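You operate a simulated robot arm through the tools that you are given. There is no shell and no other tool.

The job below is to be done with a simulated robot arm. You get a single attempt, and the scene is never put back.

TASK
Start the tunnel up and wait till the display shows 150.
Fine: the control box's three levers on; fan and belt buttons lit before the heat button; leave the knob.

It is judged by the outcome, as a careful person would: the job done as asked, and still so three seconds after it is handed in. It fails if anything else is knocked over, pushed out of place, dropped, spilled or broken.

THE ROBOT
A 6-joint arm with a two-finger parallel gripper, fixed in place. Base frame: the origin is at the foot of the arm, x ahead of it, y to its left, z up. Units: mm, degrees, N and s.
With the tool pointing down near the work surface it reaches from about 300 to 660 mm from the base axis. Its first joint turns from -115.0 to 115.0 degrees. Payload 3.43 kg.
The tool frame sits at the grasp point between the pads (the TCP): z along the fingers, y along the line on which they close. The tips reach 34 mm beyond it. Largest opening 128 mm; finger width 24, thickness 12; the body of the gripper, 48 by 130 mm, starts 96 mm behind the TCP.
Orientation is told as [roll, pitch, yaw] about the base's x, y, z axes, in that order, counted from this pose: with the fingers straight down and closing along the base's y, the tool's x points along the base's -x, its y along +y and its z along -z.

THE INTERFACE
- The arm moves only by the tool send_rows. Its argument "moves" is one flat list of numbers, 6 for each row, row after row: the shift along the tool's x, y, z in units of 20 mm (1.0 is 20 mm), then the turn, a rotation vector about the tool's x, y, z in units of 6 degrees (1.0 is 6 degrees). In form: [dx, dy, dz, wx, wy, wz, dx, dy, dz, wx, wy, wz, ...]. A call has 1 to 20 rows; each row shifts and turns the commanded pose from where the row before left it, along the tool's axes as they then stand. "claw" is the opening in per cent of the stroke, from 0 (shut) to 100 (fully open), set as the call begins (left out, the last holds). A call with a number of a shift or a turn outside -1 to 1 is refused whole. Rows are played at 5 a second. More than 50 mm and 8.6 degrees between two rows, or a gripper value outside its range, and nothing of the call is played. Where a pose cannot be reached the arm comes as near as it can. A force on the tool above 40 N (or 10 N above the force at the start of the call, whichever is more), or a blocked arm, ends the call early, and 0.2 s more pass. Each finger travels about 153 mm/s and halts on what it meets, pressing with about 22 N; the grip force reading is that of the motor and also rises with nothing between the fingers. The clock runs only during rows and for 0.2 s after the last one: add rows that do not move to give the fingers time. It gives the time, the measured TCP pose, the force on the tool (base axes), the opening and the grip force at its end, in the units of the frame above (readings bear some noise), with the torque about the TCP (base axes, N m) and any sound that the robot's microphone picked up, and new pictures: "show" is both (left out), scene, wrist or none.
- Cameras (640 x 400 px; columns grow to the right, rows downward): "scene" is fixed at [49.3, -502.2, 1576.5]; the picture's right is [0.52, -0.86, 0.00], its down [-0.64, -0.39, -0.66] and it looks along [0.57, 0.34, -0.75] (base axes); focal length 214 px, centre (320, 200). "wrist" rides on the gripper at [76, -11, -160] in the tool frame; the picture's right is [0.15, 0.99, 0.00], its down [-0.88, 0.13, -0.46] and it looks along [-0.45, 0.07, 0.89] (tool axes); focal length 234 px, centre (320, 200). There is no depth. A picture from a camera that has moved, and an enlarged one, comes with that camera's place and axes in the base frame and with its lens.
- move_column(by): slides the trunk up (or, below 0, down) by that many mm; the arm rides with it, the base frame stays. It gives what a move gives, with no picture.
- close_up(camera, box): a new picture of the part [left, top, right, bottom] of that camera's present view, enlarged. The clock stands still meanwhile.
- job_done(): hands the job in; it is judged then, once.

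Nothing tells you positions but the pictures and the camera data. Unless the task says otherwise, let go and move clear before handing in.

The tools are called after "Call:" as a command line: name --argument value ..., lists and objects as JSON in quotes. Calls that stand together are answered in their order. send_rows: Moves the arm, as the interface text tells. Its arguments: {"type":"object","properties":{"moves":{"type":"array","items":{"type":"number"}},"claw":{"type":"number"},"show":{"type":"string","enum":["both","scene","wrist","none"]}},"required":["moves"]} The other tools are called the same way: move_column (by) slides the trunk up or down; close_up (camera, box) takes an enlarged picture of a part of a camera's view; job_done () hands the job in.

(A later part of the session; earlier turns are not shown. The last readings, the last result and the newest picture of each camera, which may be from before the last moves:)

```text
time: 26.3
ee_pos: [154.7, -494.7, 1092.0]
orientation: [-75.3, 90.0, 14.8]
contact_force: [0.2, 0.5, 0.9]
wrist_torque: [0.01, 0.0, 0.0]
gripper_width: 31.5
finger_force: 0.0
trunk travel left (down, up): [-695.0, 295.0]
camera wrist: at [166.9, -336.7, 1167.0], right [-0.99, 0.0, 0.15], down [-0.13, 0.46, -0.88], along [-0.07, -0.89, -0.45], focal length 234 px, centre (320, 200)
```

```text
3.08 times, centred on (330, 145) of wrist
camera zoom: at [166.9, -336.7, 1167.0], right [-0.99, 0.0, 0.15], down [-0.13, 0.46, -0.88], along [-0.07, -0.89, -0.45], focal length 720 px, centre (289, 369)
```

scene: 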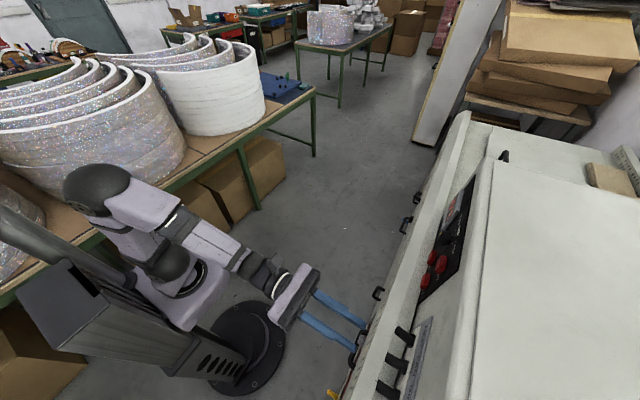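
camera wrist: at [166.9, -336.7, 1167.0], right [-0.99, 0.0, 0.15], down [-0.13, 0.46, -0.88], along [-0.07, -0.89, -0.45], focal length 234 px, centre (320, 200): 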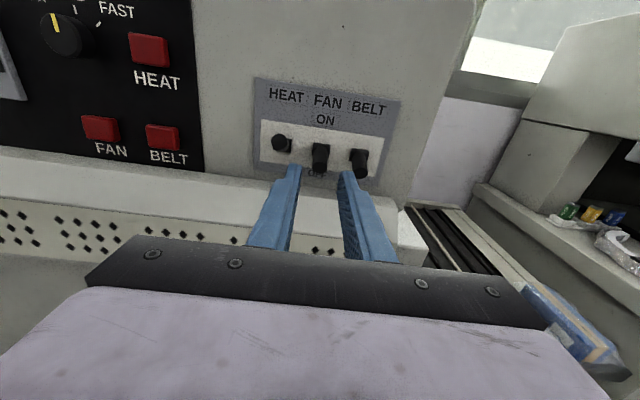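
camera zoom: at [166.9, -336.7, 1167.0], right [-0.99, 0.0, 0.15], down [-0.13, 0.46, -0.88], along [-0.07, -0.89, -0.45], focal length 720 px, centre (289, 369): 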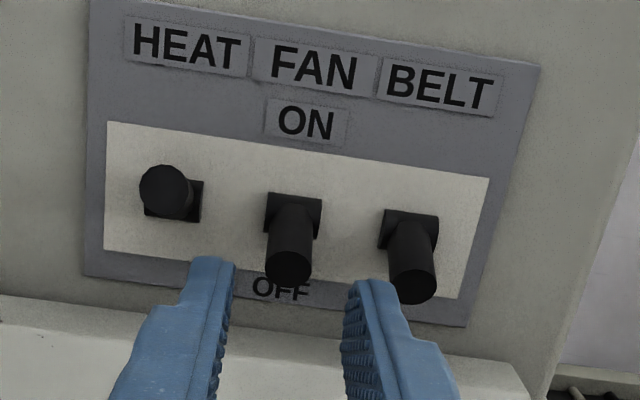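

The HEAT lever is clearly up now. I'll advance on the FAN lever (tip ≈ 155, −582, 1083).

Call:
send_rows --moves '[-0.02, 0.02, 0.65, 0, 0, 0, -0.02, 0.02, 0.65, 0, 0, 0, 0, 0, 0.65, 0, 0, 0, 0, 0, 0.65, 0, 0, 0, 0, 0, 0.63, 0, 0, 0, 0, 0, 0, 0, 0, 0]' --show "wrist"

Call:
close_up --camera "wrist" --box '[240, 80, 420, 210]'

```text
time: 27.7
ee_pos: [154.4, -560.8, 1091.2]
orientation: [74.5, 90.0, 164.6]
contact_force: [-0.3, 0.3, 0.0]
wrist_torque: [-0.01, 0.03, 0.0]
gripper_width: 32.0
finger_force: 0.1
trunk travel left (down, up): [-695.0, 295.0]
camera wrist: at [166.1, -401.4, 1166.9], right [-0.99, 0.0, 0.15], down [-0.13, 0.46, -0.88], along [-0.07, -0.89, -0.45], focal length 234 px, centre (320, 200)
```

wrist: 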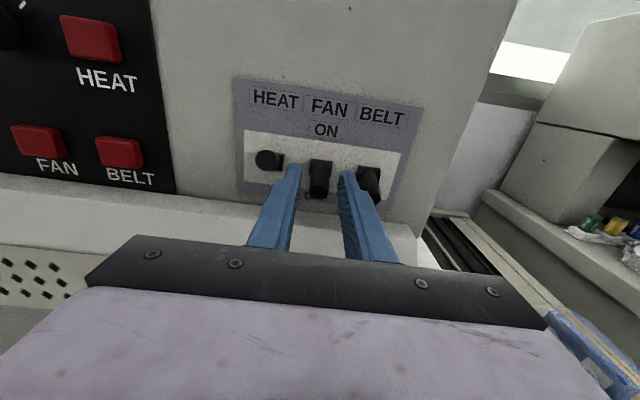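

```text
3.08 times, centred on (330, 145) of wrist
camera zoom: at [166.1, -401.4, 1166.9], right [-0.99, 0.0, 0.15], down [-0.13, 0.46, -0.88], along [-0.07, -0.89, -0.45], focal length 720 px, centre (289, 369)
```

zoom: 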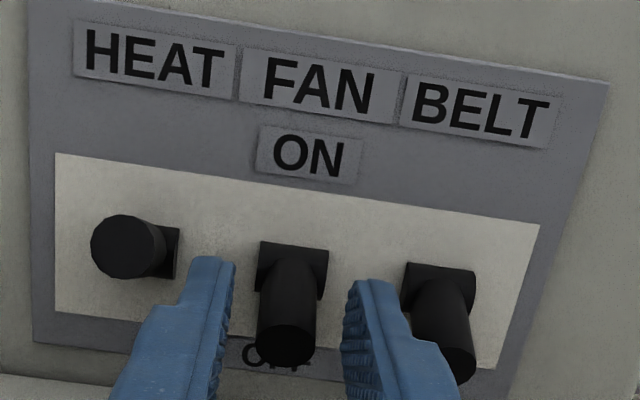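

The FAN lever sits between the fingers. Close and rotate it up around the pivot, same path as before.

Call:
send_rows --moves '[0, 0, 0, 0, 0, 0, 0, 0, 0, 0, 0, 0, 0.257, 0, 0, 0, -1, 0, 0.257, 0, 0, 0, -1, 0, 0.257, 0, 0, 0, -1, 0, 0.27, 0, 0.03, 0, -1, 0, 0.27, 0, 0.03, 0, -1, 0, 0.27, 0, 0.02, 0, -1, 0, 0.29, 0, -0.02, 0, -1, 0, 0.27, 0, 0, 0, -1, 0, 0.27, 0, 0, 0, -1, 0, 0, 0, 0, 0, 0, 0]' --claw 0 --show "wrist"

Call:
close_up --camera "wrist" --box '[240, 80, 420, 210]'

```text
time: 29.3
ee_pos: [154.4, -566.2, 1116.6]
orientation: [8.4, 65.4, 99.0]
contact_force: [2.4, 19.0, 0.4]
wrist_torque: [0.45, -0.58, -0.32]
gripper_width: 15.1
finger_force: 45.3
trunk travel left (down, up): [-695.0, 295.0]
stopped in row 7: the force on the tool passed its limit at 63 N (the readings are from after the stop); the commanded pose is now the measured one
camera wrist: at [171.8, -452.5, 1250.6], right [-0.98, -0.08, 0.19], down [-0.19, 0.77, -0.6], along [-0.1, -0.63, -0.77], focal length 234 px, centre (320, 200)
```

wrist: 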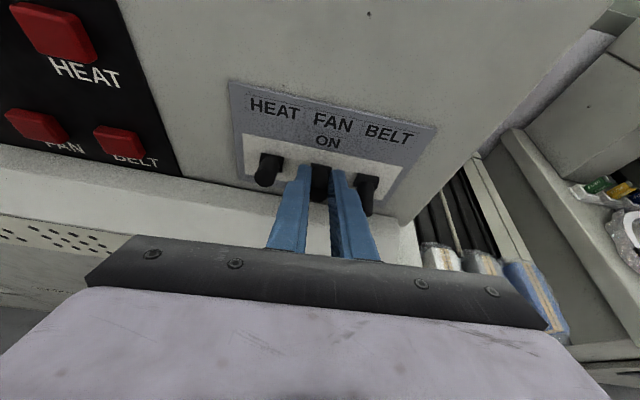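

```text
3.08 times, centred on (330, 145) of wrist
camera zoom: at [171.8, -452.5, 1250.6], right [-0.98, -0.08, 0.19], down [-0.19, 0.77, -0.6], along [-0.1, -0.63, -0.77], focal length 720 px, centre (289, 369)
```

zoom: 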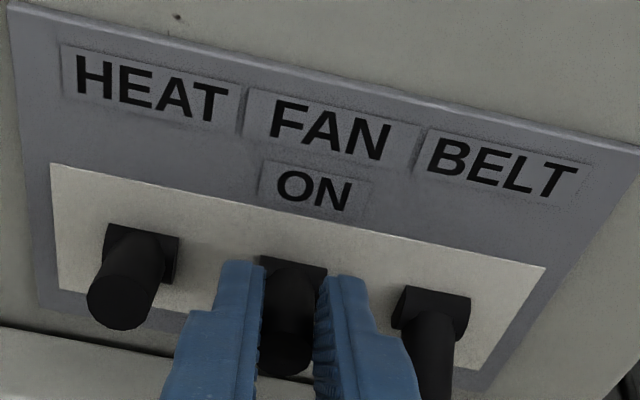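

The motion stopped with a force spike, and the tool is slightly twisted. Let me look at the scene before doing anything else.

Call:
send_rows --moves '[0, 0, 0, 0, 0, 0]' --show "scene"

Call:
close_up --camera "scene" --box '[340, 290, 440, 390]'

Call:
close_up --camera "scene" --box '[40, 140, 440, 390]'

```text
time: 29.7
ee_pos: [154.2, -567.1, 1117.4]
orientation: [8.8, 65.4, 99.5]
contact_force: [4.0, 21.4, 0.8]
wrist_torque: [0.46, -0.58, -0.34]
gripper_width: 15.6
finger_force: 45.0
trunk travel left (down, up): [-695.0, 295.0]
```

scene: 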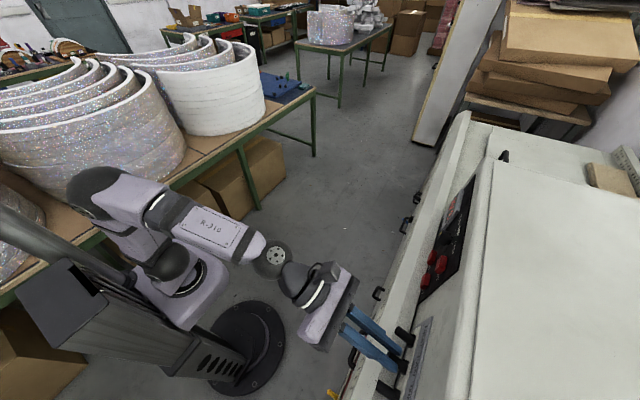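

```text
4.00 times, centred on (390, 340) of scene
camera zoom: at [49.3, -502.2, 1576.5], right [0.52, -0.86, 0.0], down [-0.64, -0.39, -0.66], along [0.57, 0.34, -0.75], focal length 858 px, centre (40, -360)
```

zoom: 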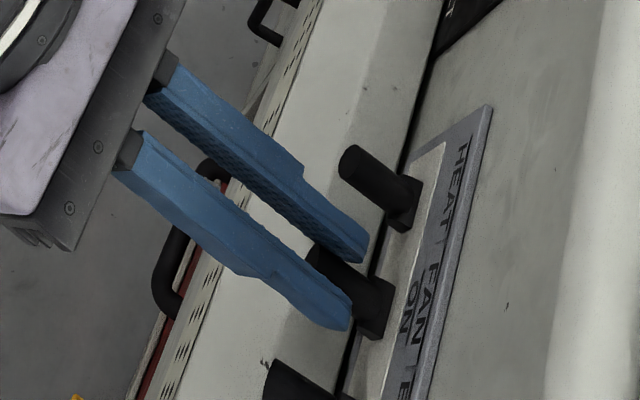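

```text
1.60 times, centred on (240, 265) of scene
camera zoom: at [49.3, -502.2, 1576.5], right [0.52, -0.86, 0.0], down [-0.64, -0.39, -0.66], along [0.57, 0.34, -0.75], focal length 343 px, centre (448, 96)
```

zoom: 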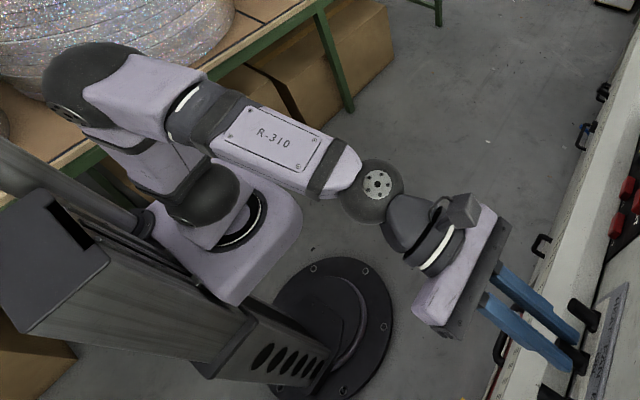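

The lever is partly up and the arm seems to have wobbled near a wrist singularity. I'll open the fingers gently and see where the lever settles.

Call:
send_rows --moves '[0, 0, 0, 0, 0, 0, 0, 0, 0, 0, 0, 0]' --claw 25 --show "wrist"

Call:
close_up --camera "wrist" --box '[240, 80, 420, 210]'

Call:
close_up --camera "scene" --box '[340, 290, 440, 390]'

```text
time: 30.3
ee_pos: [154.1, -570.8, 1115.0]
orientation: [8.9, 65.1, 99.5]
contact_force: [0.5, -0.9, -0.7]
wrist_torque: [0.05, 0.0, -0.01]
gripper_width: 31.9
finger_force: 0.1
trunk travel left (down, up): [-695.0, 295.0]
camera wrist: at [171.4, -457.1, 1249.2], right [-0.98, -0.08, 0.2], down [-0.19, 0.78, -0.6], along [-0.1, -0.63, -0.77], focal length 234 px, centre (320, 200)
```

wrist: 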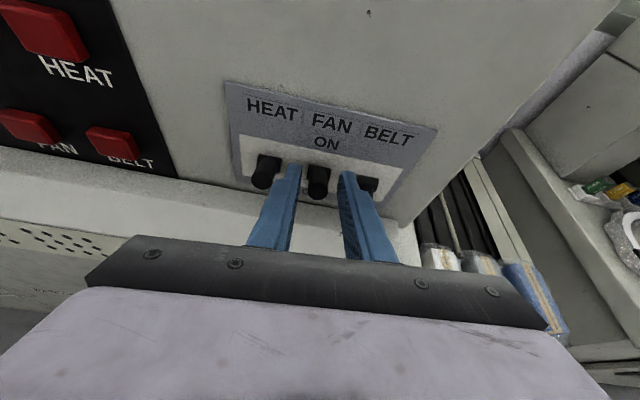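

```text
3.08 times, centred on (330, 145) of wrist
camera zoom: at [171.4, -457.1, 1249.2], right [-0.98, -0.08, 0.2], down [-0.19, 0.78, -0.6], along [-0.1, -0.63, -0.77], focal length 720 px, centre (289, 369)
```

zoom: 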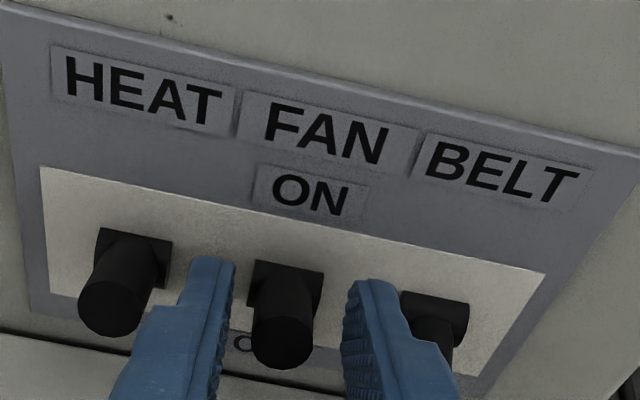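

```text
4.00 times, centred on (390, 340) of scene
camera zoom: at [49.3, -502.2, 1576.5], right [0.52, -0.86, 0.0], down [-0.64, -0.39, -0.66], along [0.57, 0.34, -0.75], focal length 858 px, centre (40, -360)
```

zoom: 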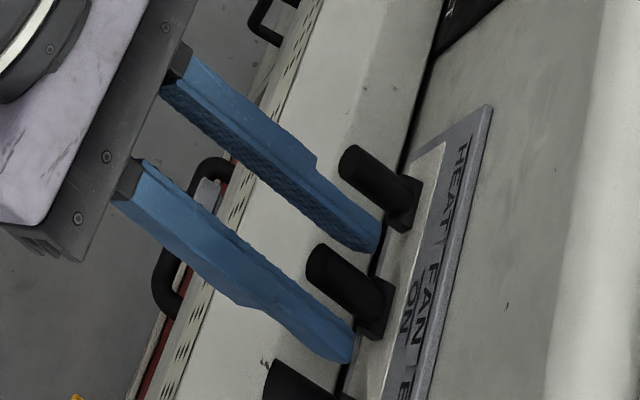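

The FAN lever appears up as well and held its position. I'll back off 60 mm, remove the small twist, level the tool, and look from the front.

Call:
send_rows --moves '[0, 0, -1, 0, 0, 0, 0, 0, -1, 0, 0, 0, 0, 0, -1, 0, 0, 0, 0, 0, 0, 0, 1, 0.155, 0, 0, 0, 0, 1, 0.155, 0, 0, 0, 0, 1, 0.155, 0, 0, 0, 0, 1, 0.155, 0, 0, 0, 0, 0, 0]' --show "both"

Call:
close_up --camera "wrist" --box '[220, 100, 420, 230]'

Call:
close_up --camera "scene" --box '[340, 290, 440, 390]'

```text
time: 32.1
ee_pos: [153.4, -515.3, 1140.5]
orientation: [11.6, 89.6, 102.1]
contact_force: [-0.6, -0.2, -0.5]
wrist_torque: [-0.03, 0.0, 0.01]
gripper_width: 31.8
finger_force: 0.1
trunk travel left (down, up): [-695.0, 295.0]
camera wrist: at [164.9, -356.8, 1217.6], right [-0.99, -0.01, 0.15], down [-0.14, 0.46, -0.88], along [-0.06, -0.89, -0.46], focal length 234 px, centre (320, 200)
```

scene: 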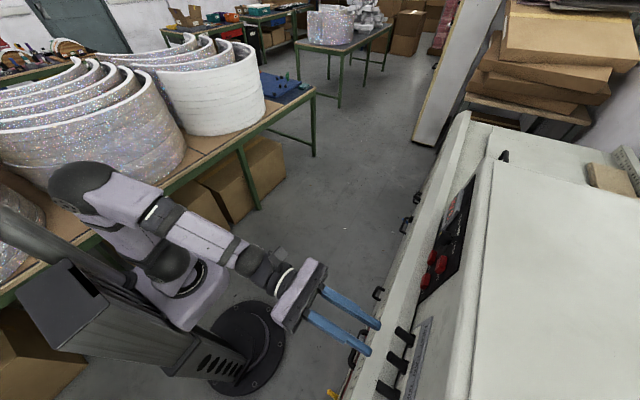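
wrist: 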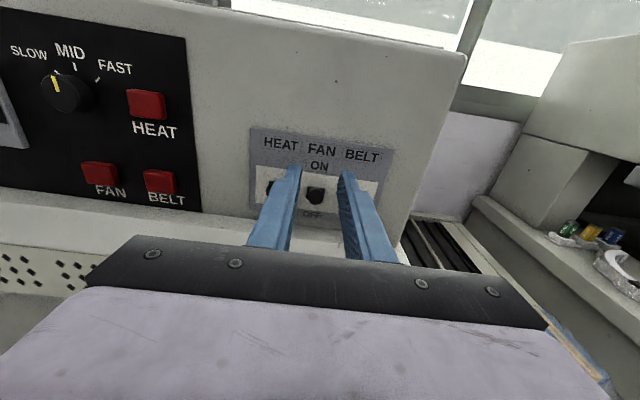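

```text
3.08 times, centred on (320, 165) of wrist
camera zoom: at [164.9, -356.8, 1217.6], right [-0.99, -0.01, 0.15], down [-0.14, 0.46, -0.88], along [-0.06, -0.89, -0.46], focal length 720 px, centre (320, 308)
```

zoom: 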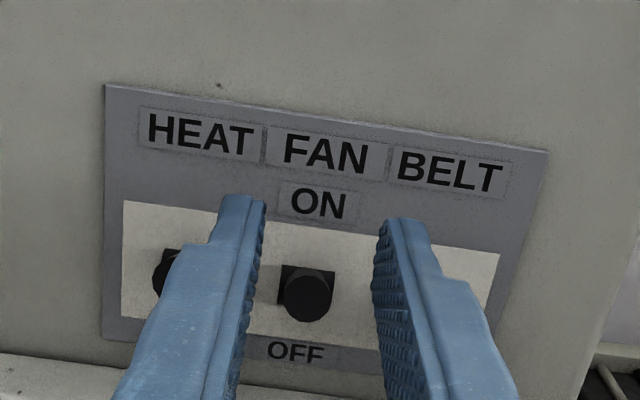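

```text
4.00 times, centred on (390, 340) of scene
camera zoom: at [49.3, -502.2, 1576.5], right [0.52, -0.86, 0.0], down [-0.64, -0.39, -0.66], along [0.57, 0.34, -0.75], focal length 858 px, centre (40, -360)
```

zoom: 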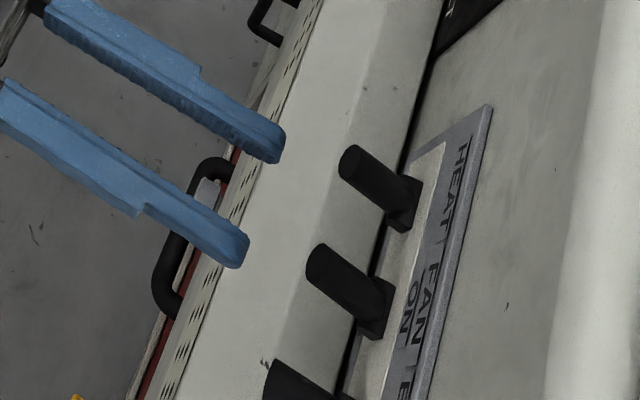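

The FAN lever tip is now at about z 1106, matching the HEAT lever: both ON (they snap over). For BELT, to avoid the twist, I'll keep the tool level with closed fingers and push up from below; first move to x ≈ 110 below lever height, still short of the levers.

Call:
send_rows --moves '[-0.697, 0.367, 0.11, 0, 0, 0, -0.697, 0.367, 0.11, 0, 0, 0, -0.697, 0.367, 0.11, 0, 0, 0, -0.697, 0.367, 0.11, 0, 0, 0, -0.697, 0.367, 0.11, 0, 0, 0, -0.697, 0.367, 0.11, 0, 0, 0, 0, 0, 0, 0, 0, 0]' --claw 0 --show "both"

Call:
close_up --camera "wrist" --box '[220, 80, 420, 210]'

Call:
close_up --camera "scene" --box '[330, 300, 430, 400]'

```text
time: 33.7
ee_pos: [127.5, -524.0, 1060.9]
orientation: [9.3, 89.5, 99.2]
contact_force: [-0.4, 0.1, -0.7]
wrist_torque: [0.01, -0.01, 0.0]
gripper_width: 0.3
finger_force: 21.4
out of reach, approached as far as the arm can: row 5, 6
trunk travel left (down, up): [-695.0, 295.0]
camera wrist: at [138.9, -367.2, 1136.9], right [-0.99, 0.0, 0.15], down [-0.13, 0.46, -0.88], along [-0.07, -0.89, -0.46], focal length 234 px, centre (320, 200)
```

scene: 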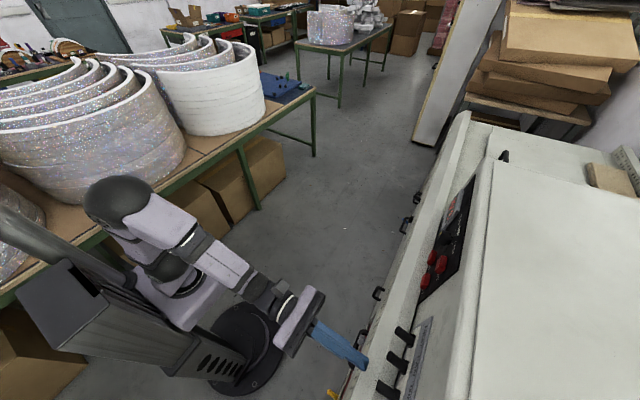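
wrist: 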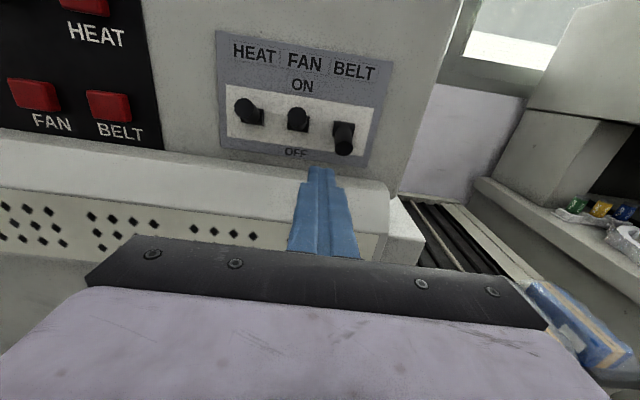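

```text
3.08 times, centred on (320, 145) of wrist
camera zoom: at [138.9, -367.2, 1136.9], right [-0.99, 0.0, 0.15], down [-0.13, 0.46, -0.88], along [-0.07, -0.89, -0.46], focal length 720 px, centre (320, 369)
```

zoom: 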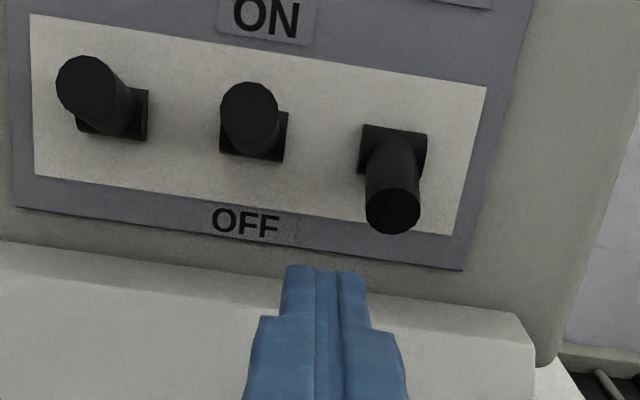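

```text
4.00 times, centred on (380, 350) of scene
camera zoom: at [49.3, -502.2, 1576.5], right [0.52, -0.86, 0.0], down [-0.64, -0.39, -0.66], along [0.57, 0.34, -0.75], focal length 858 px, centre (80, -400)
```

zoom: 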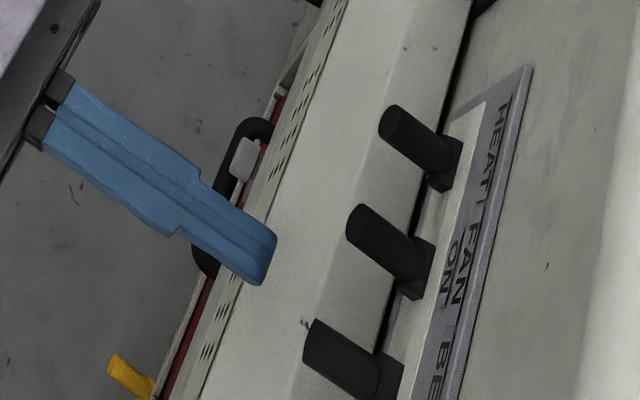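

HEAT and FAN levers are clearly up. The arm is at its inner reach limit at this trunk height, so I'll raise the trunk 120 mm and bring the arm down relative to it, aiming for x ≈ 110 in front of and below the BELT lever.

Call:
move_column --by 120

Call:
send_rows --moves '[-0.85, 0.125, 0.1, 0, 0, 0, -0.85, 0.125, 0.1, 0, 0, 0, -0.85, 0.125, 0.1, 0, 0, 0, -0.85, 0.125, 0.1, 0, 0, 0, -0.85, 0.125, 0.1, 0, 0, 0, -0.85, 0.125, 0.1, 0, 0, 0, -0.85, 0.125, 0.1, 0, 0, 0, 0, 0, 0, 0, 0, 0]' --show "both"

Call:
close_up --camera "wrist" --box '[220, 80, 420, 210]'

```text
time: 35.2
ee_pos: [127.5, -524.9, 1179.9]
orientation: [10.8, 89.5, 100.9]
contact_force: [-0.4, -0.1, -0.2]
wrist_torque: [-0.02, 0.01, 0.02]
gripper_width: 0.0
finger_force: 22.2
trunk travel left (down, up): [-815.0, 175.0]
```

```text
time: 37.0
ee_pos: [136.3, -533.6, 1062.2]
orientation: [8.9, 89.6, 98.5]
contact_force: [0.0, -0.4, 0.3]
wrist_torque: [0.01, -0.01, 0.01]
gripper_width: 0.0
finger_force: 21.8
out of reach, approached as far as the arm can: row 2, 3, 4, 5, 6, 7
trunk travel left (down, up): [-815.0, 175.0]
camera wrist: at [149.4, -375.3, 1139.8], right [-0.99, 0.01, 0.15], down [-0.13, 0.46, -0.88], along [-0.07, -0.89, -0.46], focal length 234 px, centre (320, 200)
```

scene: 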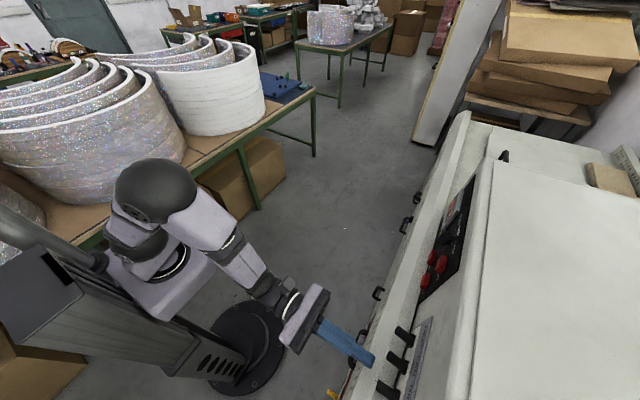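
wrist: 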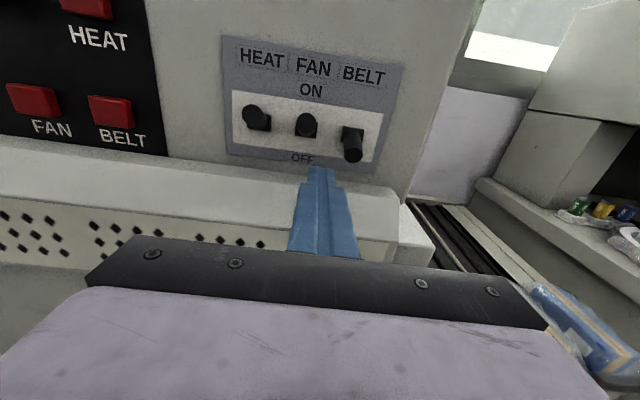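

```text
3.08 times, centred on (320, 145) of wrist
camera zoom: at [149.4, -375.3, 1139.8], right [-0.99, 0.01, 0.15], down [-0.13, 0.46, -0.88], along [-0.07, -0.89, -0.46], focal length 720 px, centre (320, 369)
```

zoom: 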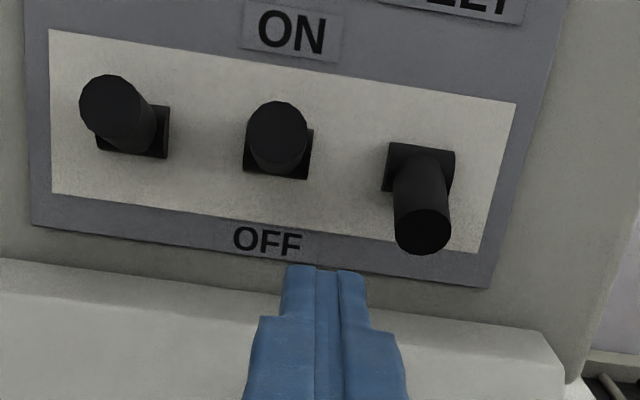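

The closed fist is just below lever height, between FAN and BELT. BELT's tip is at about (111, −582, 1085) with its underside near 1076. I'll slide sideways and in under its tip at z ≈ 1060.

Call:
send_rows --moves '[-0.05, 0.44, 0.15, 0, 0, 0, -0.05, 0.44, 0.15, 0, 0, 0, -0.05, 0.43, 0.2, 0, 0, 0, 0, 0, 0.3, 0, 0, 0, 0, 0, 0, 0, 0, 0]' --show "both"

Call:
close_up --camera "wrist" --box '[220, 80, 420, 210]'

Call:
close_up --camera "scene" --box '[330, 300, 430, 400]'

```text
time: 38.2
ee_pos: [136.7, -540.8, 1062.2]
orientation: [11.2, 89.5, 100.7]
contact_force: [0.2, -0.6, -1.0]
wrist_torque: [0.04, 0.02, 0.01]
gripper_width: 0.0
finger_force: 21.9
out of reach, approached as far as the arm can: row 1, 2, 3
trunk travel left (down, up): [-815.0, 175.0]
camera wrist: at [150.7, -383.0, 1139.1], right [-0.99, 0.01, 0.15], down [-0.13, 0.46, -0.88], along [-0.07, -0.89, -0.46], focal length 234 px, centre (320, 200)
```

scene: 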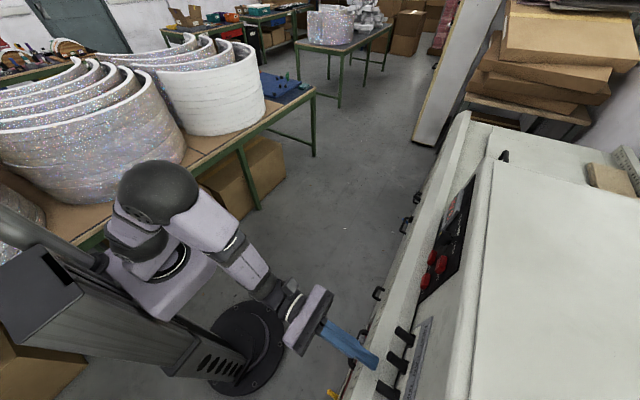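
wrist: 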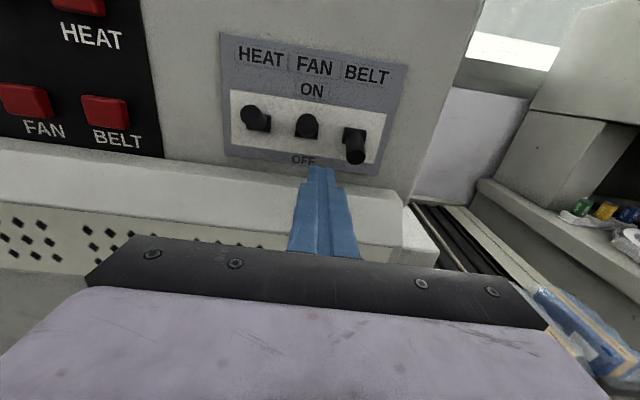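

```text
3.08 times, centred on (320, 145) of wrist
camera zoom: at [150.7, -383.0, 1139.1], right [-0.99, 0.01, 0.15], down [-0.13, 0.46, -0.88], along [-0.07, -0.89, -0.46], focal length 720 px, centre (320, 369)
```

zoom: 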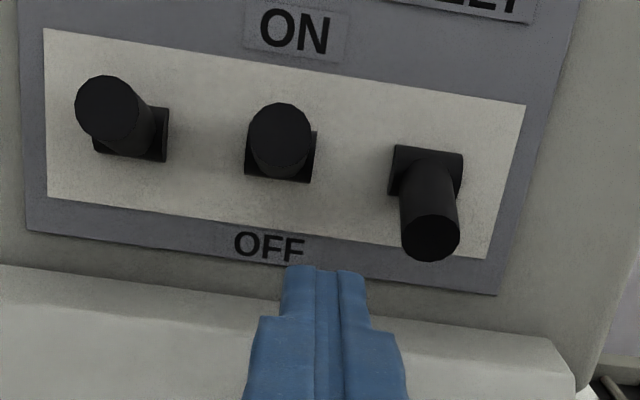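

```text
4.00 times, centred on (380, 350) of scene
camera zoom: at [49.3, -502.2, 1576.5], right [0.52, -0.86, 0.0], down [-0.64, -0.39, -0.66], along [0.57, 0.34, -0.75], focal length 858 px, centre (80, -400)
```

zoom: 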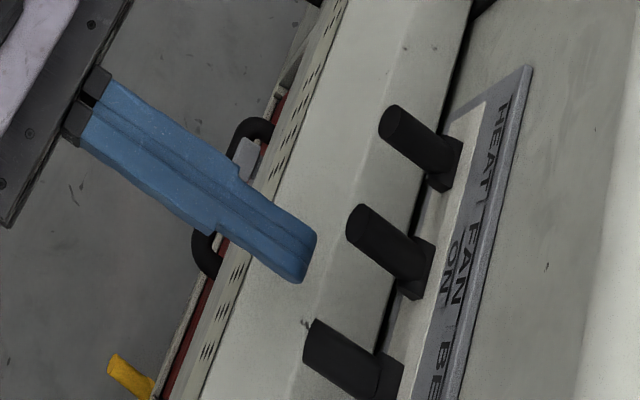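

The arm refuses smaller x with the tool exactly along −y. I'll yaw the tool about 8° so that the wrist sits further out while the fingertips reach the BELT lever, then slide in under it.

Call:
send_rows --moves '[0, 0, 0, -0.67, 0, 0, 0, 0, 0, -0.67, 0, 0, -0.05, 0.33, 0.1, 0, 0, 0, -0.05, 0.33, 0.1, 0, 0, 0, 0, 0.3, 0.2, 0, 0, 0, 0, 0, 0, 0, 0, 0]' --show "both"

Call:
close_up --camera "wrist" --box '[220, 80, 420, 210]'

Call:
close_up --camera "scene" --box '[330, 300, 430, 400]'

```text
time: 39.6
ee_pos: [116.6, -546.2, 1060.3]
orientation: [19.1, 89.5, 101.2]
contact_force: [0.3, 0.5, -0.3]
wrist_torque: [-0.01, 0.0, 0.0]
gripper_width: 0.0
finger_force: 21.8
trunk travel left (down, up): [-815.0, 175.0]
camera wrist: at [150.8, -391.5, 1137.5], right [-0.98, 0.14, 0.15], down [-0.07, 0.48, -0.88], along [-0.19, -0.87, -0.46], focal length 234 px, centre (320, 200)
```

scene: 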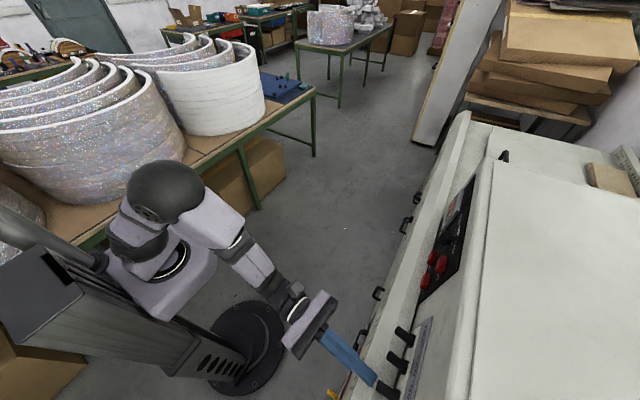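
wrist: 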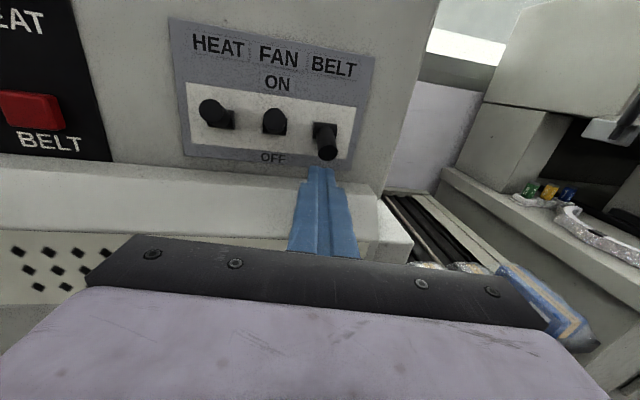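

```text
3.08 times, centred on (320, 145) of wrist
camera zoom: at [150.8, -391.5, 1137.5], right [-0.98, 0.14, 0.15], down [-0.07, 0.48, -0.88], along [-0.19, -0.87, -0.46], focal length 720 px, centre (320, 369)
```

zoom: 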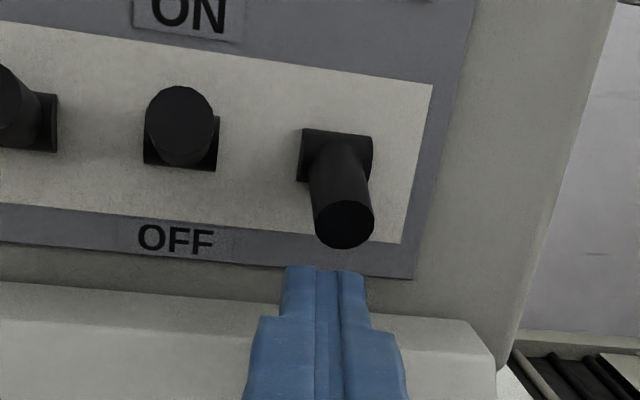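

```text
4.00 times, centred on (380, 350) of scene
camera zoom: at [49.3, -502.2, 1576.5], right [0.52, -0.86, 0.0], down [-0.64, -0.39, -0.66], along [0.57, 0.34, -0.75], focal length 858 px, centre (80, -400)
```

zoom: 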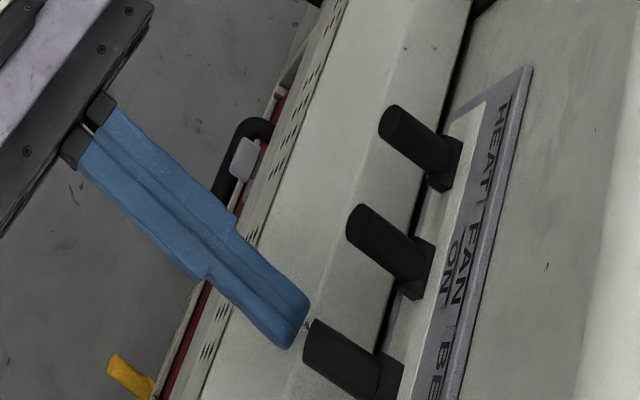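

The fist's tip is now just in front of and below the BELT lever. I'll slide in 11 mm further, then push up in steps.

Call:
send_rows --moves '[0, 0.02, 0.3, 0, 0, 0, 0, 0.02, 0.27, 0, 0, 0, 0, 0, 0, 0, 0, 0]' --show "wrist"

Call:
close_up --camera "wrist" --box '[220, 80, 420, 210]'

Call:
close_up --camera "scene" --box '[330, 300, 430, 400]'

```text
time: 40.4
ee_pos: [113.7, -556.9, 1060.8]
orientation: [19.4, 89.4, 101.3]
contact_force: [0.1, 0.2, 0.3]
wrist_torque: [-0.03, 0.02, 0.0]
gripper_width: 0.0
finger_force: 22.3
trunk travel left (down, up): [-815.0, 175.0]
camera wrist: at [148.3, -402.9, 1137.5], right [-0.98, 0.14, 0.15], down [-0.07, 0.48, -0.88], along [-0.19, -0.87, -0.46], focal length 234 px, centre (320, 200)
```

wrist: 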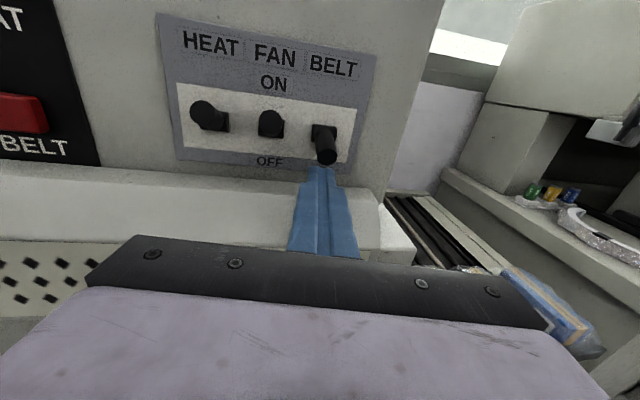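

```text
3.08 times, centred on (320, 145) of wrist
camera zoom: at [148.3, -402.9, 1137.5], right [-0.98, 0.14, 0.15], down [-0.07, 0.48, -0.88], along [-0.19, -0.87, -0.46], focal length 720 px, centre (320, 369)
```

zoom: 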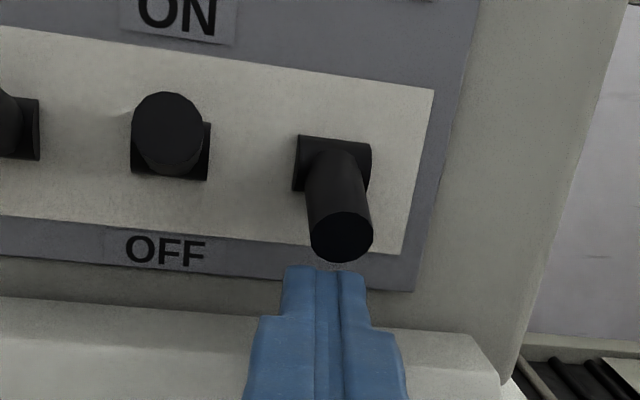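

```text
4.00 times, centred on (380, 350) of scene
camera zoom: at [49.3, -502.2, 1576.5], right [0.52, -0.86, 0.0], down [-0.64, -0.39, -0.66], along [0.57, 0.34, -0.75], focal length 858 px, centre (80, -400)
```

zoom: 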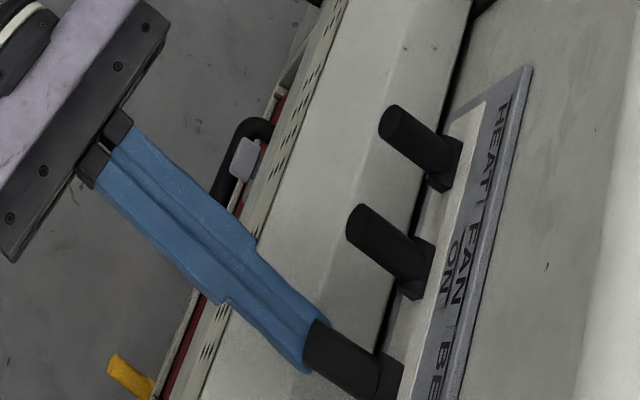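

No contact so far, and the lever tip overlaps the finger from above. Now push upward in small steps.

Call:
send_rows --moves '[0.25, 0, 0, 0, 0, 0, 0.25, 0, 0, 0, 0, 0, 0.25, 0, 0, 0, 0, 0, 0.25, 0, 0, 0, 0, 0, 0.25, 0, 0, 0, 0, 0, 0, 0, 0, 0, 0, 0]' --show "wrist"

Call:
close_up --camera "wrist" --box '[220, 80, 420, 210]'

Call:
close_up --camera "scene" --box '[330, 300, 430, 400]'

```text
time: 41.8
ee_pos: [113.0, -558.0, 1082.0]
orientation: [15.8, 88.9, 97.6]
contact_force: [-0.4, 3.6, -16.1]
wrist_torque: [0.49, -0.08, 0.1]
gripper_width: 0.0
finger_force: 21.9
trunk travel left (down, up): [-815.0, 175.0]
camera wrist: at [148.4, -403.7, 1160.0], right [-0.98, 0.14, 0.15], down [-0.07, 0.49, -0.87], along [-0.19, -0.86, -0.47], focal length 234 px, centre (320, 200)
```

wrist: 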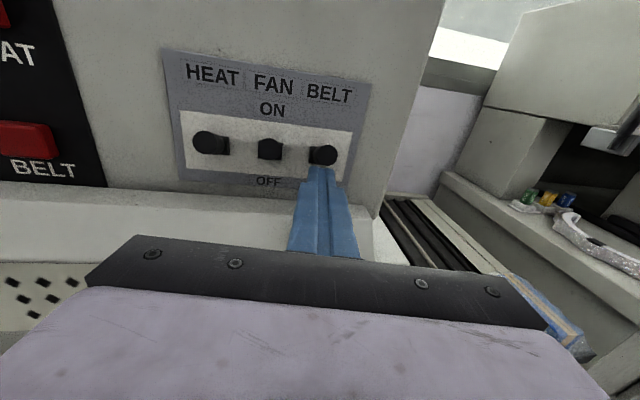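

```text
3.08 times, centred on (320, 145) of wrist
camera zoom: at [148.4, -403.7, 1160.0], right [-0.98, 0.14, 0.15], down [-0.07, 0.49, -0.87], along [-0.19, -0.86, -0.47], focal length 720 px, centre (320, 369)
```

zoom: 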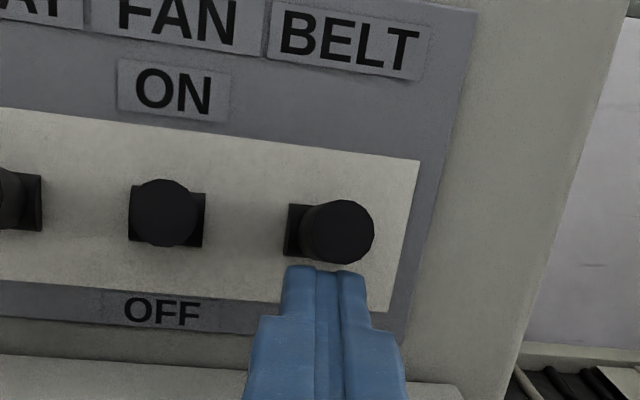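

```text
4.00 times, centred on (380, 350) of scene
camera zoom: at [49.3, -502.2, 1576.5], right [0.52, -0.86, 0.0], down [-0.64, -0.39, -0.66], along [0.57, 0.34, -0.75], focal length 858 px, centre (80, -400)
```

zoom: 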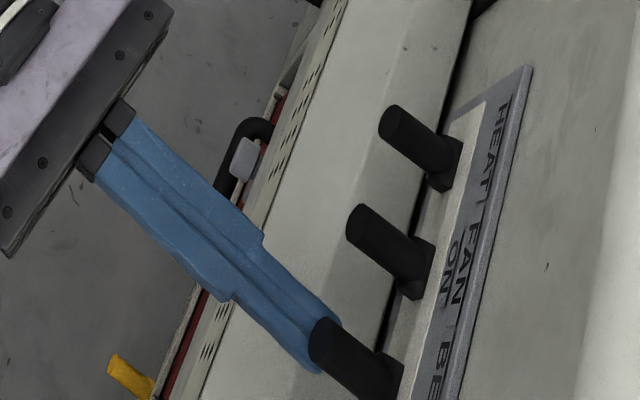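

The BELT lever is lifting (16 N). I'll push a bit further.

Call:
send_rows --moves '[0.2, 0, 0, 0, 0, 0, 0.2, 0, 0, 0, 0, 0, 0.2, 0, 0, 0, 0, 0, 0, 0, 0, 0, 0, 0]' --show "wrist"

Call:
close_up --camera "wrist" --box '[220, 80, 420, 210]'

Call:
close_up --camera "scene" --box '[330, 300, 430, 400]'

```text
time: 42.8
ee_pos: [114.4, -556.3, 1082.7]
orientation: [12.8, 87.2, 94.8]
contact_force: [-2.6, 3.6, -39.0]
wrist_torque: [1.3, 0.05, -0.54]
gripper_width: 0.1
finger_force: 22.1
trunk travel left (down, up): [-815.0, 175.0]
camera wrist: at [148.2, -405.7, 1165.6], right [-0.98, 0.13, 0.16], down [-0.07, 0.51, -0.86], along [-0.19, -0.85, -0.49], focal length 234 px, centre (320, 200)
```

wrist: 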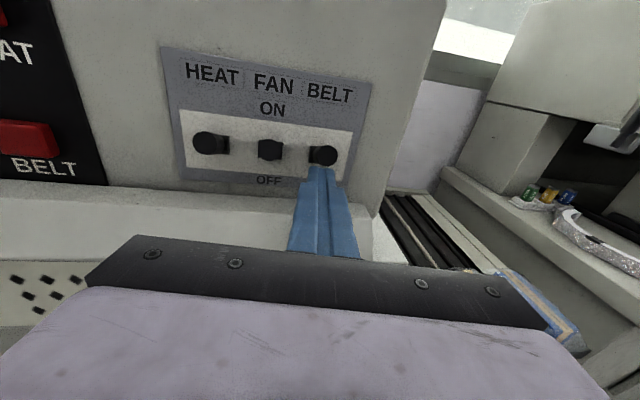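

```text
3.08 times, centred on (320, 145) of wrist
camera zoom: at [148.2, -405.7, 1165.6], right [-0.98, 0.13, 0.16], down [-0.07, 0.51, -0.86], along [-0.19, -0.85, -0.49], focal length 720 px, centre (320, 369)
```

zoom: 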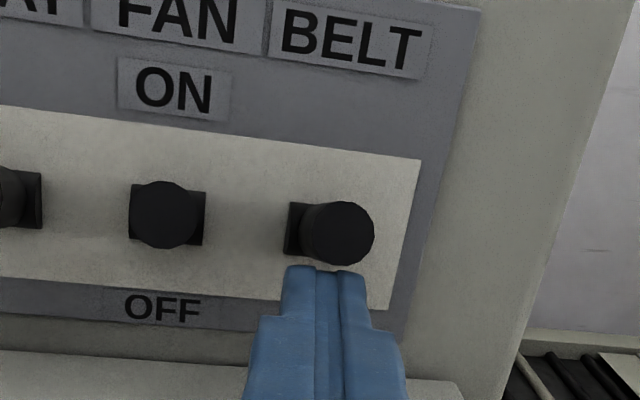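

```text
4.00 times, centred on (380, 350) of scene
camera zoom: at [49.3, -502.2, 1576.5], right [0.52, -0.86, 0.0], down [-0.64, -0.39, -0.66], along [0.57, 0.34, -0.75], focal length 858 px, centre (80, -400)
```

zoom: 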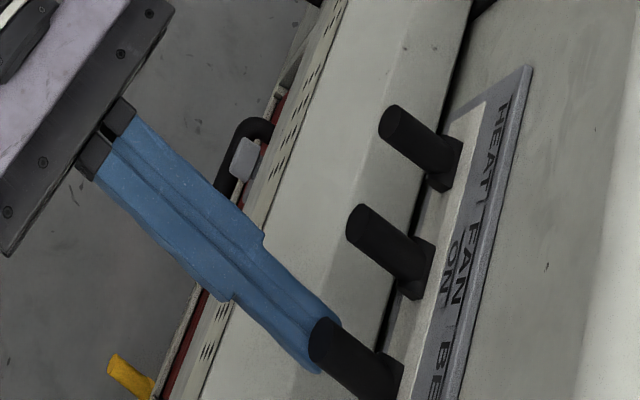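

The lever hit its upper stop (force rose to 39 N with no further motion), so BELT is fully up. I'll lower slightly and back straight out, then check all three.

Call:
send_rows --moves '[-1, 0, 0, 0, 0, 0, 0, 0, -0.7, 0, 0, 0, 0, 0, -1, 0, 0, 0, 0, 0, 0, 0, 0, 0]' --show "both"

Call:
close_up --camera "wrist" --box '[180, 50, 400, 190]'

Call:
close_up --camera "scene" --box '[330, 300, 430, 400]'

```text
time: 43.8
ee_pos: [120.3, -524.1, 1078.0]
orientation: [19.7, 89.6, 101.6]
contact_force: [-0.2, -0.3, 0.5]
wrist_torque: [0.0, 0.01, 0.01]
gripper_width: 0.0
finger_force: 21.9
trunk travel left (down, up): [-815.0, 175.0]
camera wrist: at [154.2, -368.6, 1155.1], right [-0.98, 0.14, 0.15], down [-0.07, 0.48, -0.88], along [-0.19, -0.87, -0.46], focal length 234 px, centre (320, 200)
```

scene: 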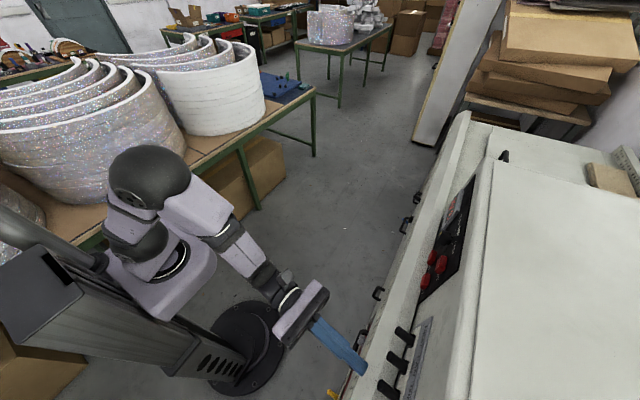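
wrist: 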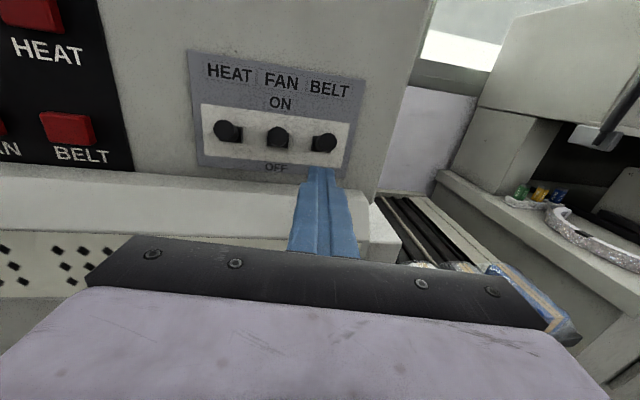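

```text
2.86 times, centred on (290, 120) of wrist
camera zoom: at [154.2, -368.6, 1155.1], right [-0.98, 0.14, 0.15], down [-0.07, 0.48, -0.88], along [-0.19, -0.87, -0.46], focal length 669 px, centre (406, 429)
```

zoom: 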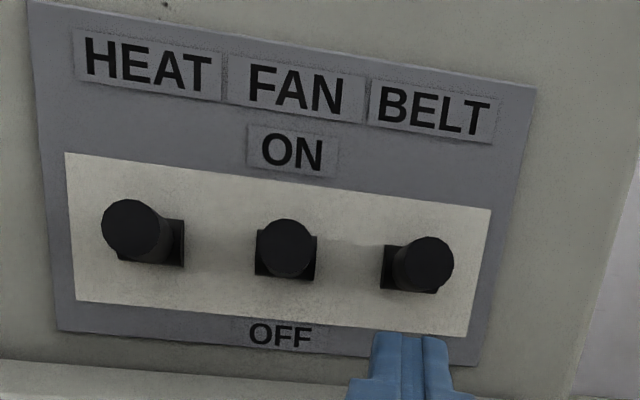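

```text
4.00 times, centred on (380, 350) of scene
camera zoom: at [49.3, -502.2, 1576.5], right [0.52, -0.86, 0.0], down [-0.64, -0.39, -0.66], along [0.57, 0.34, -0.75], focal length 858 px, centre (80, -400)
```

zoom: 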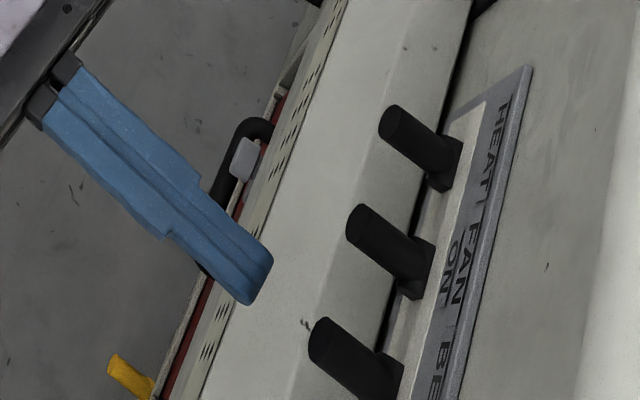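

All three levers now point up. I'll zoom in to compare their angles carefully.

Call:
close_up --camera "wrist" --box '[200, 100, 360, 190]'

Call:
close_up --camera "scene" --box '[375, 320, 425, 400]'

Call:
close_up --camera "scene" --box '[420, 170, 480, 290]'

```text
4.00 times, centred on (280, 145) of wrist
camera zoom: at [154.2, -368.6, 1155.1], right [-0.98, 0.14, 0.15], down [-0.07, 0.48, -0.88], along [-0.19, -0.87, -0.46], focal length 937 px, centre (480, 420)
```

zoom: 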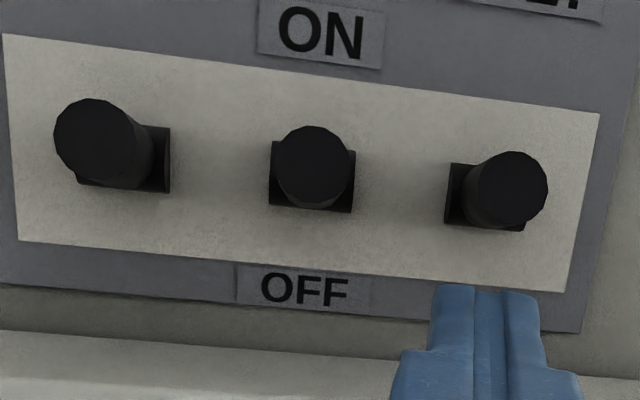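

```text
5.00 times, centred on (400, 360) of scene
camera zoom: at [49.3, -502.2, 1576.5], right [0.52, -0.86, 0.0], down [-0.64, -0.39, -0.66], along [0.57, 0.34, -0.75], focal length 1072 px, centre (-80, -600)
```

zoom: 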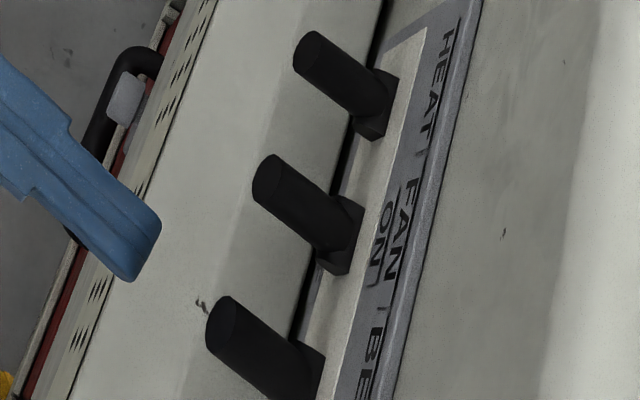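

```text
3.33 times, centred on (450, 230) of scene
camera zoom: at [49.3, -502.2, 1576.5], right [0.52, -0.86, 0.0], down [-0.64, -0.39, -0.66], along [0.57, 0.34, -0.75], focal length 715 px, centre (-113, 100)
```

zoom: 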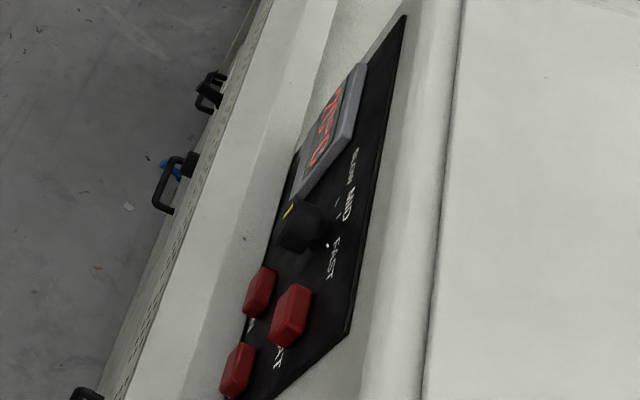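

All three levers are at equal ON angles. Next the FAN button: I'll undo the yaw and move along +x, staying clear of the levers, to face it at x ≈ 407.

Call:
send_rows --moves '[0, -1, -0.14, 0, 0, 0, 0, -1, -0.14, 0, 0, 0, 0, -1, -0.1, 0.67, 0, 0, 0, -1, 0, 0.67, 0, 0, 0, -0.944, 0, 0, 0, 0, 0, -0.944, 0, 0, 0, 0, 0, -0.944, 0, 0, 0, 0, 0, -0.944, 0, 0, 0, 0, 0, -0.944, 0, 0, 0, 0, 0, -0.944, 0, 0, 0, 0, 0, -0.944, 0, 0, 0, 0, 0, -0.944, 0, 0, 0, 0, 0, -0.944, 0, 0, 0, 0, 0, -0.944, 0, 0, 0, 0, 0, -0.944, 0, 0, 0, 0, 0, 0, 0, 0, 0, 0]' --show "both"

Call:
close_up --camera "wrist" --box '[180, 50, 440, 210]'

```text
time: 47.2
ee_pos: [406.9, -527.4, 1077.5]
orientation: [8.3, 89.6, 98.3]
contact_force: [0.6, -1.1, -0.4]
wrist_torque: [-0.01, 0.0, 0.0]
gripper_width: 0.2
finger_force: 22.4
trunk travel left (down, up): [-815.0, 175.0]
camera wrist: at [419.8, -368.1, 1154.5], right [-0.99, 0.0, 0.15], down [-0.13, 0.46, -0.88], along [-0.07, -0.89, -0.46], focal length 234 px, centre (320, 200)
```

scene: 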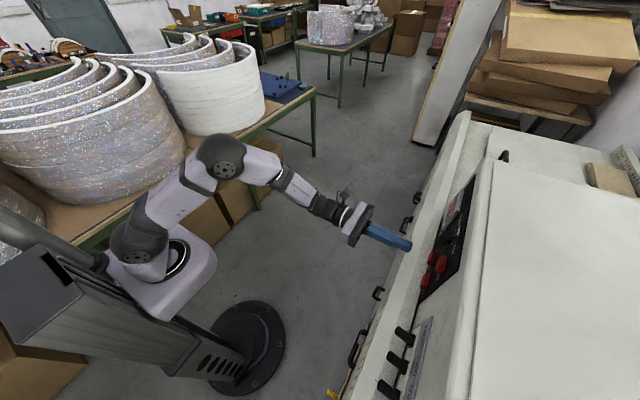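
wrist: 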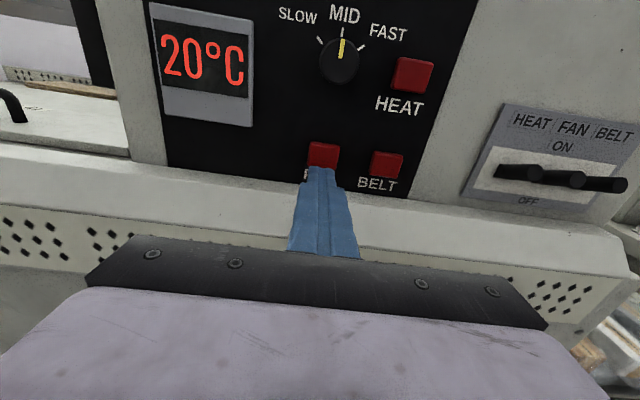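

```text
2.46 times, centred on (310, 130) of wrist
camera zoom: at [419.8, -368.1, 1154.5], right [-0.99, 0.0, 0.15], down [-0.13, 0.46, -0.88], along [-0.07, -0.89, -0.46], focal length 576 px, centre (345, 372)
```

zoom: 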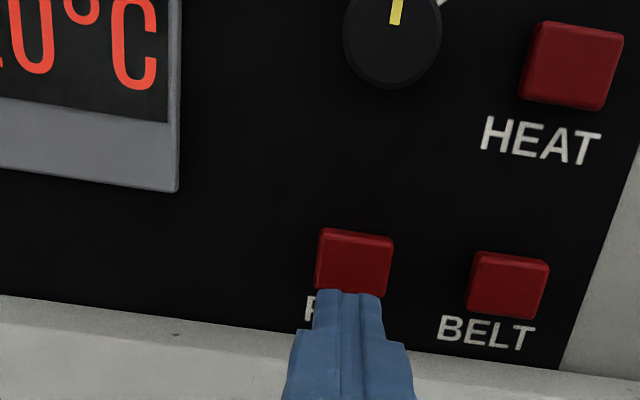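

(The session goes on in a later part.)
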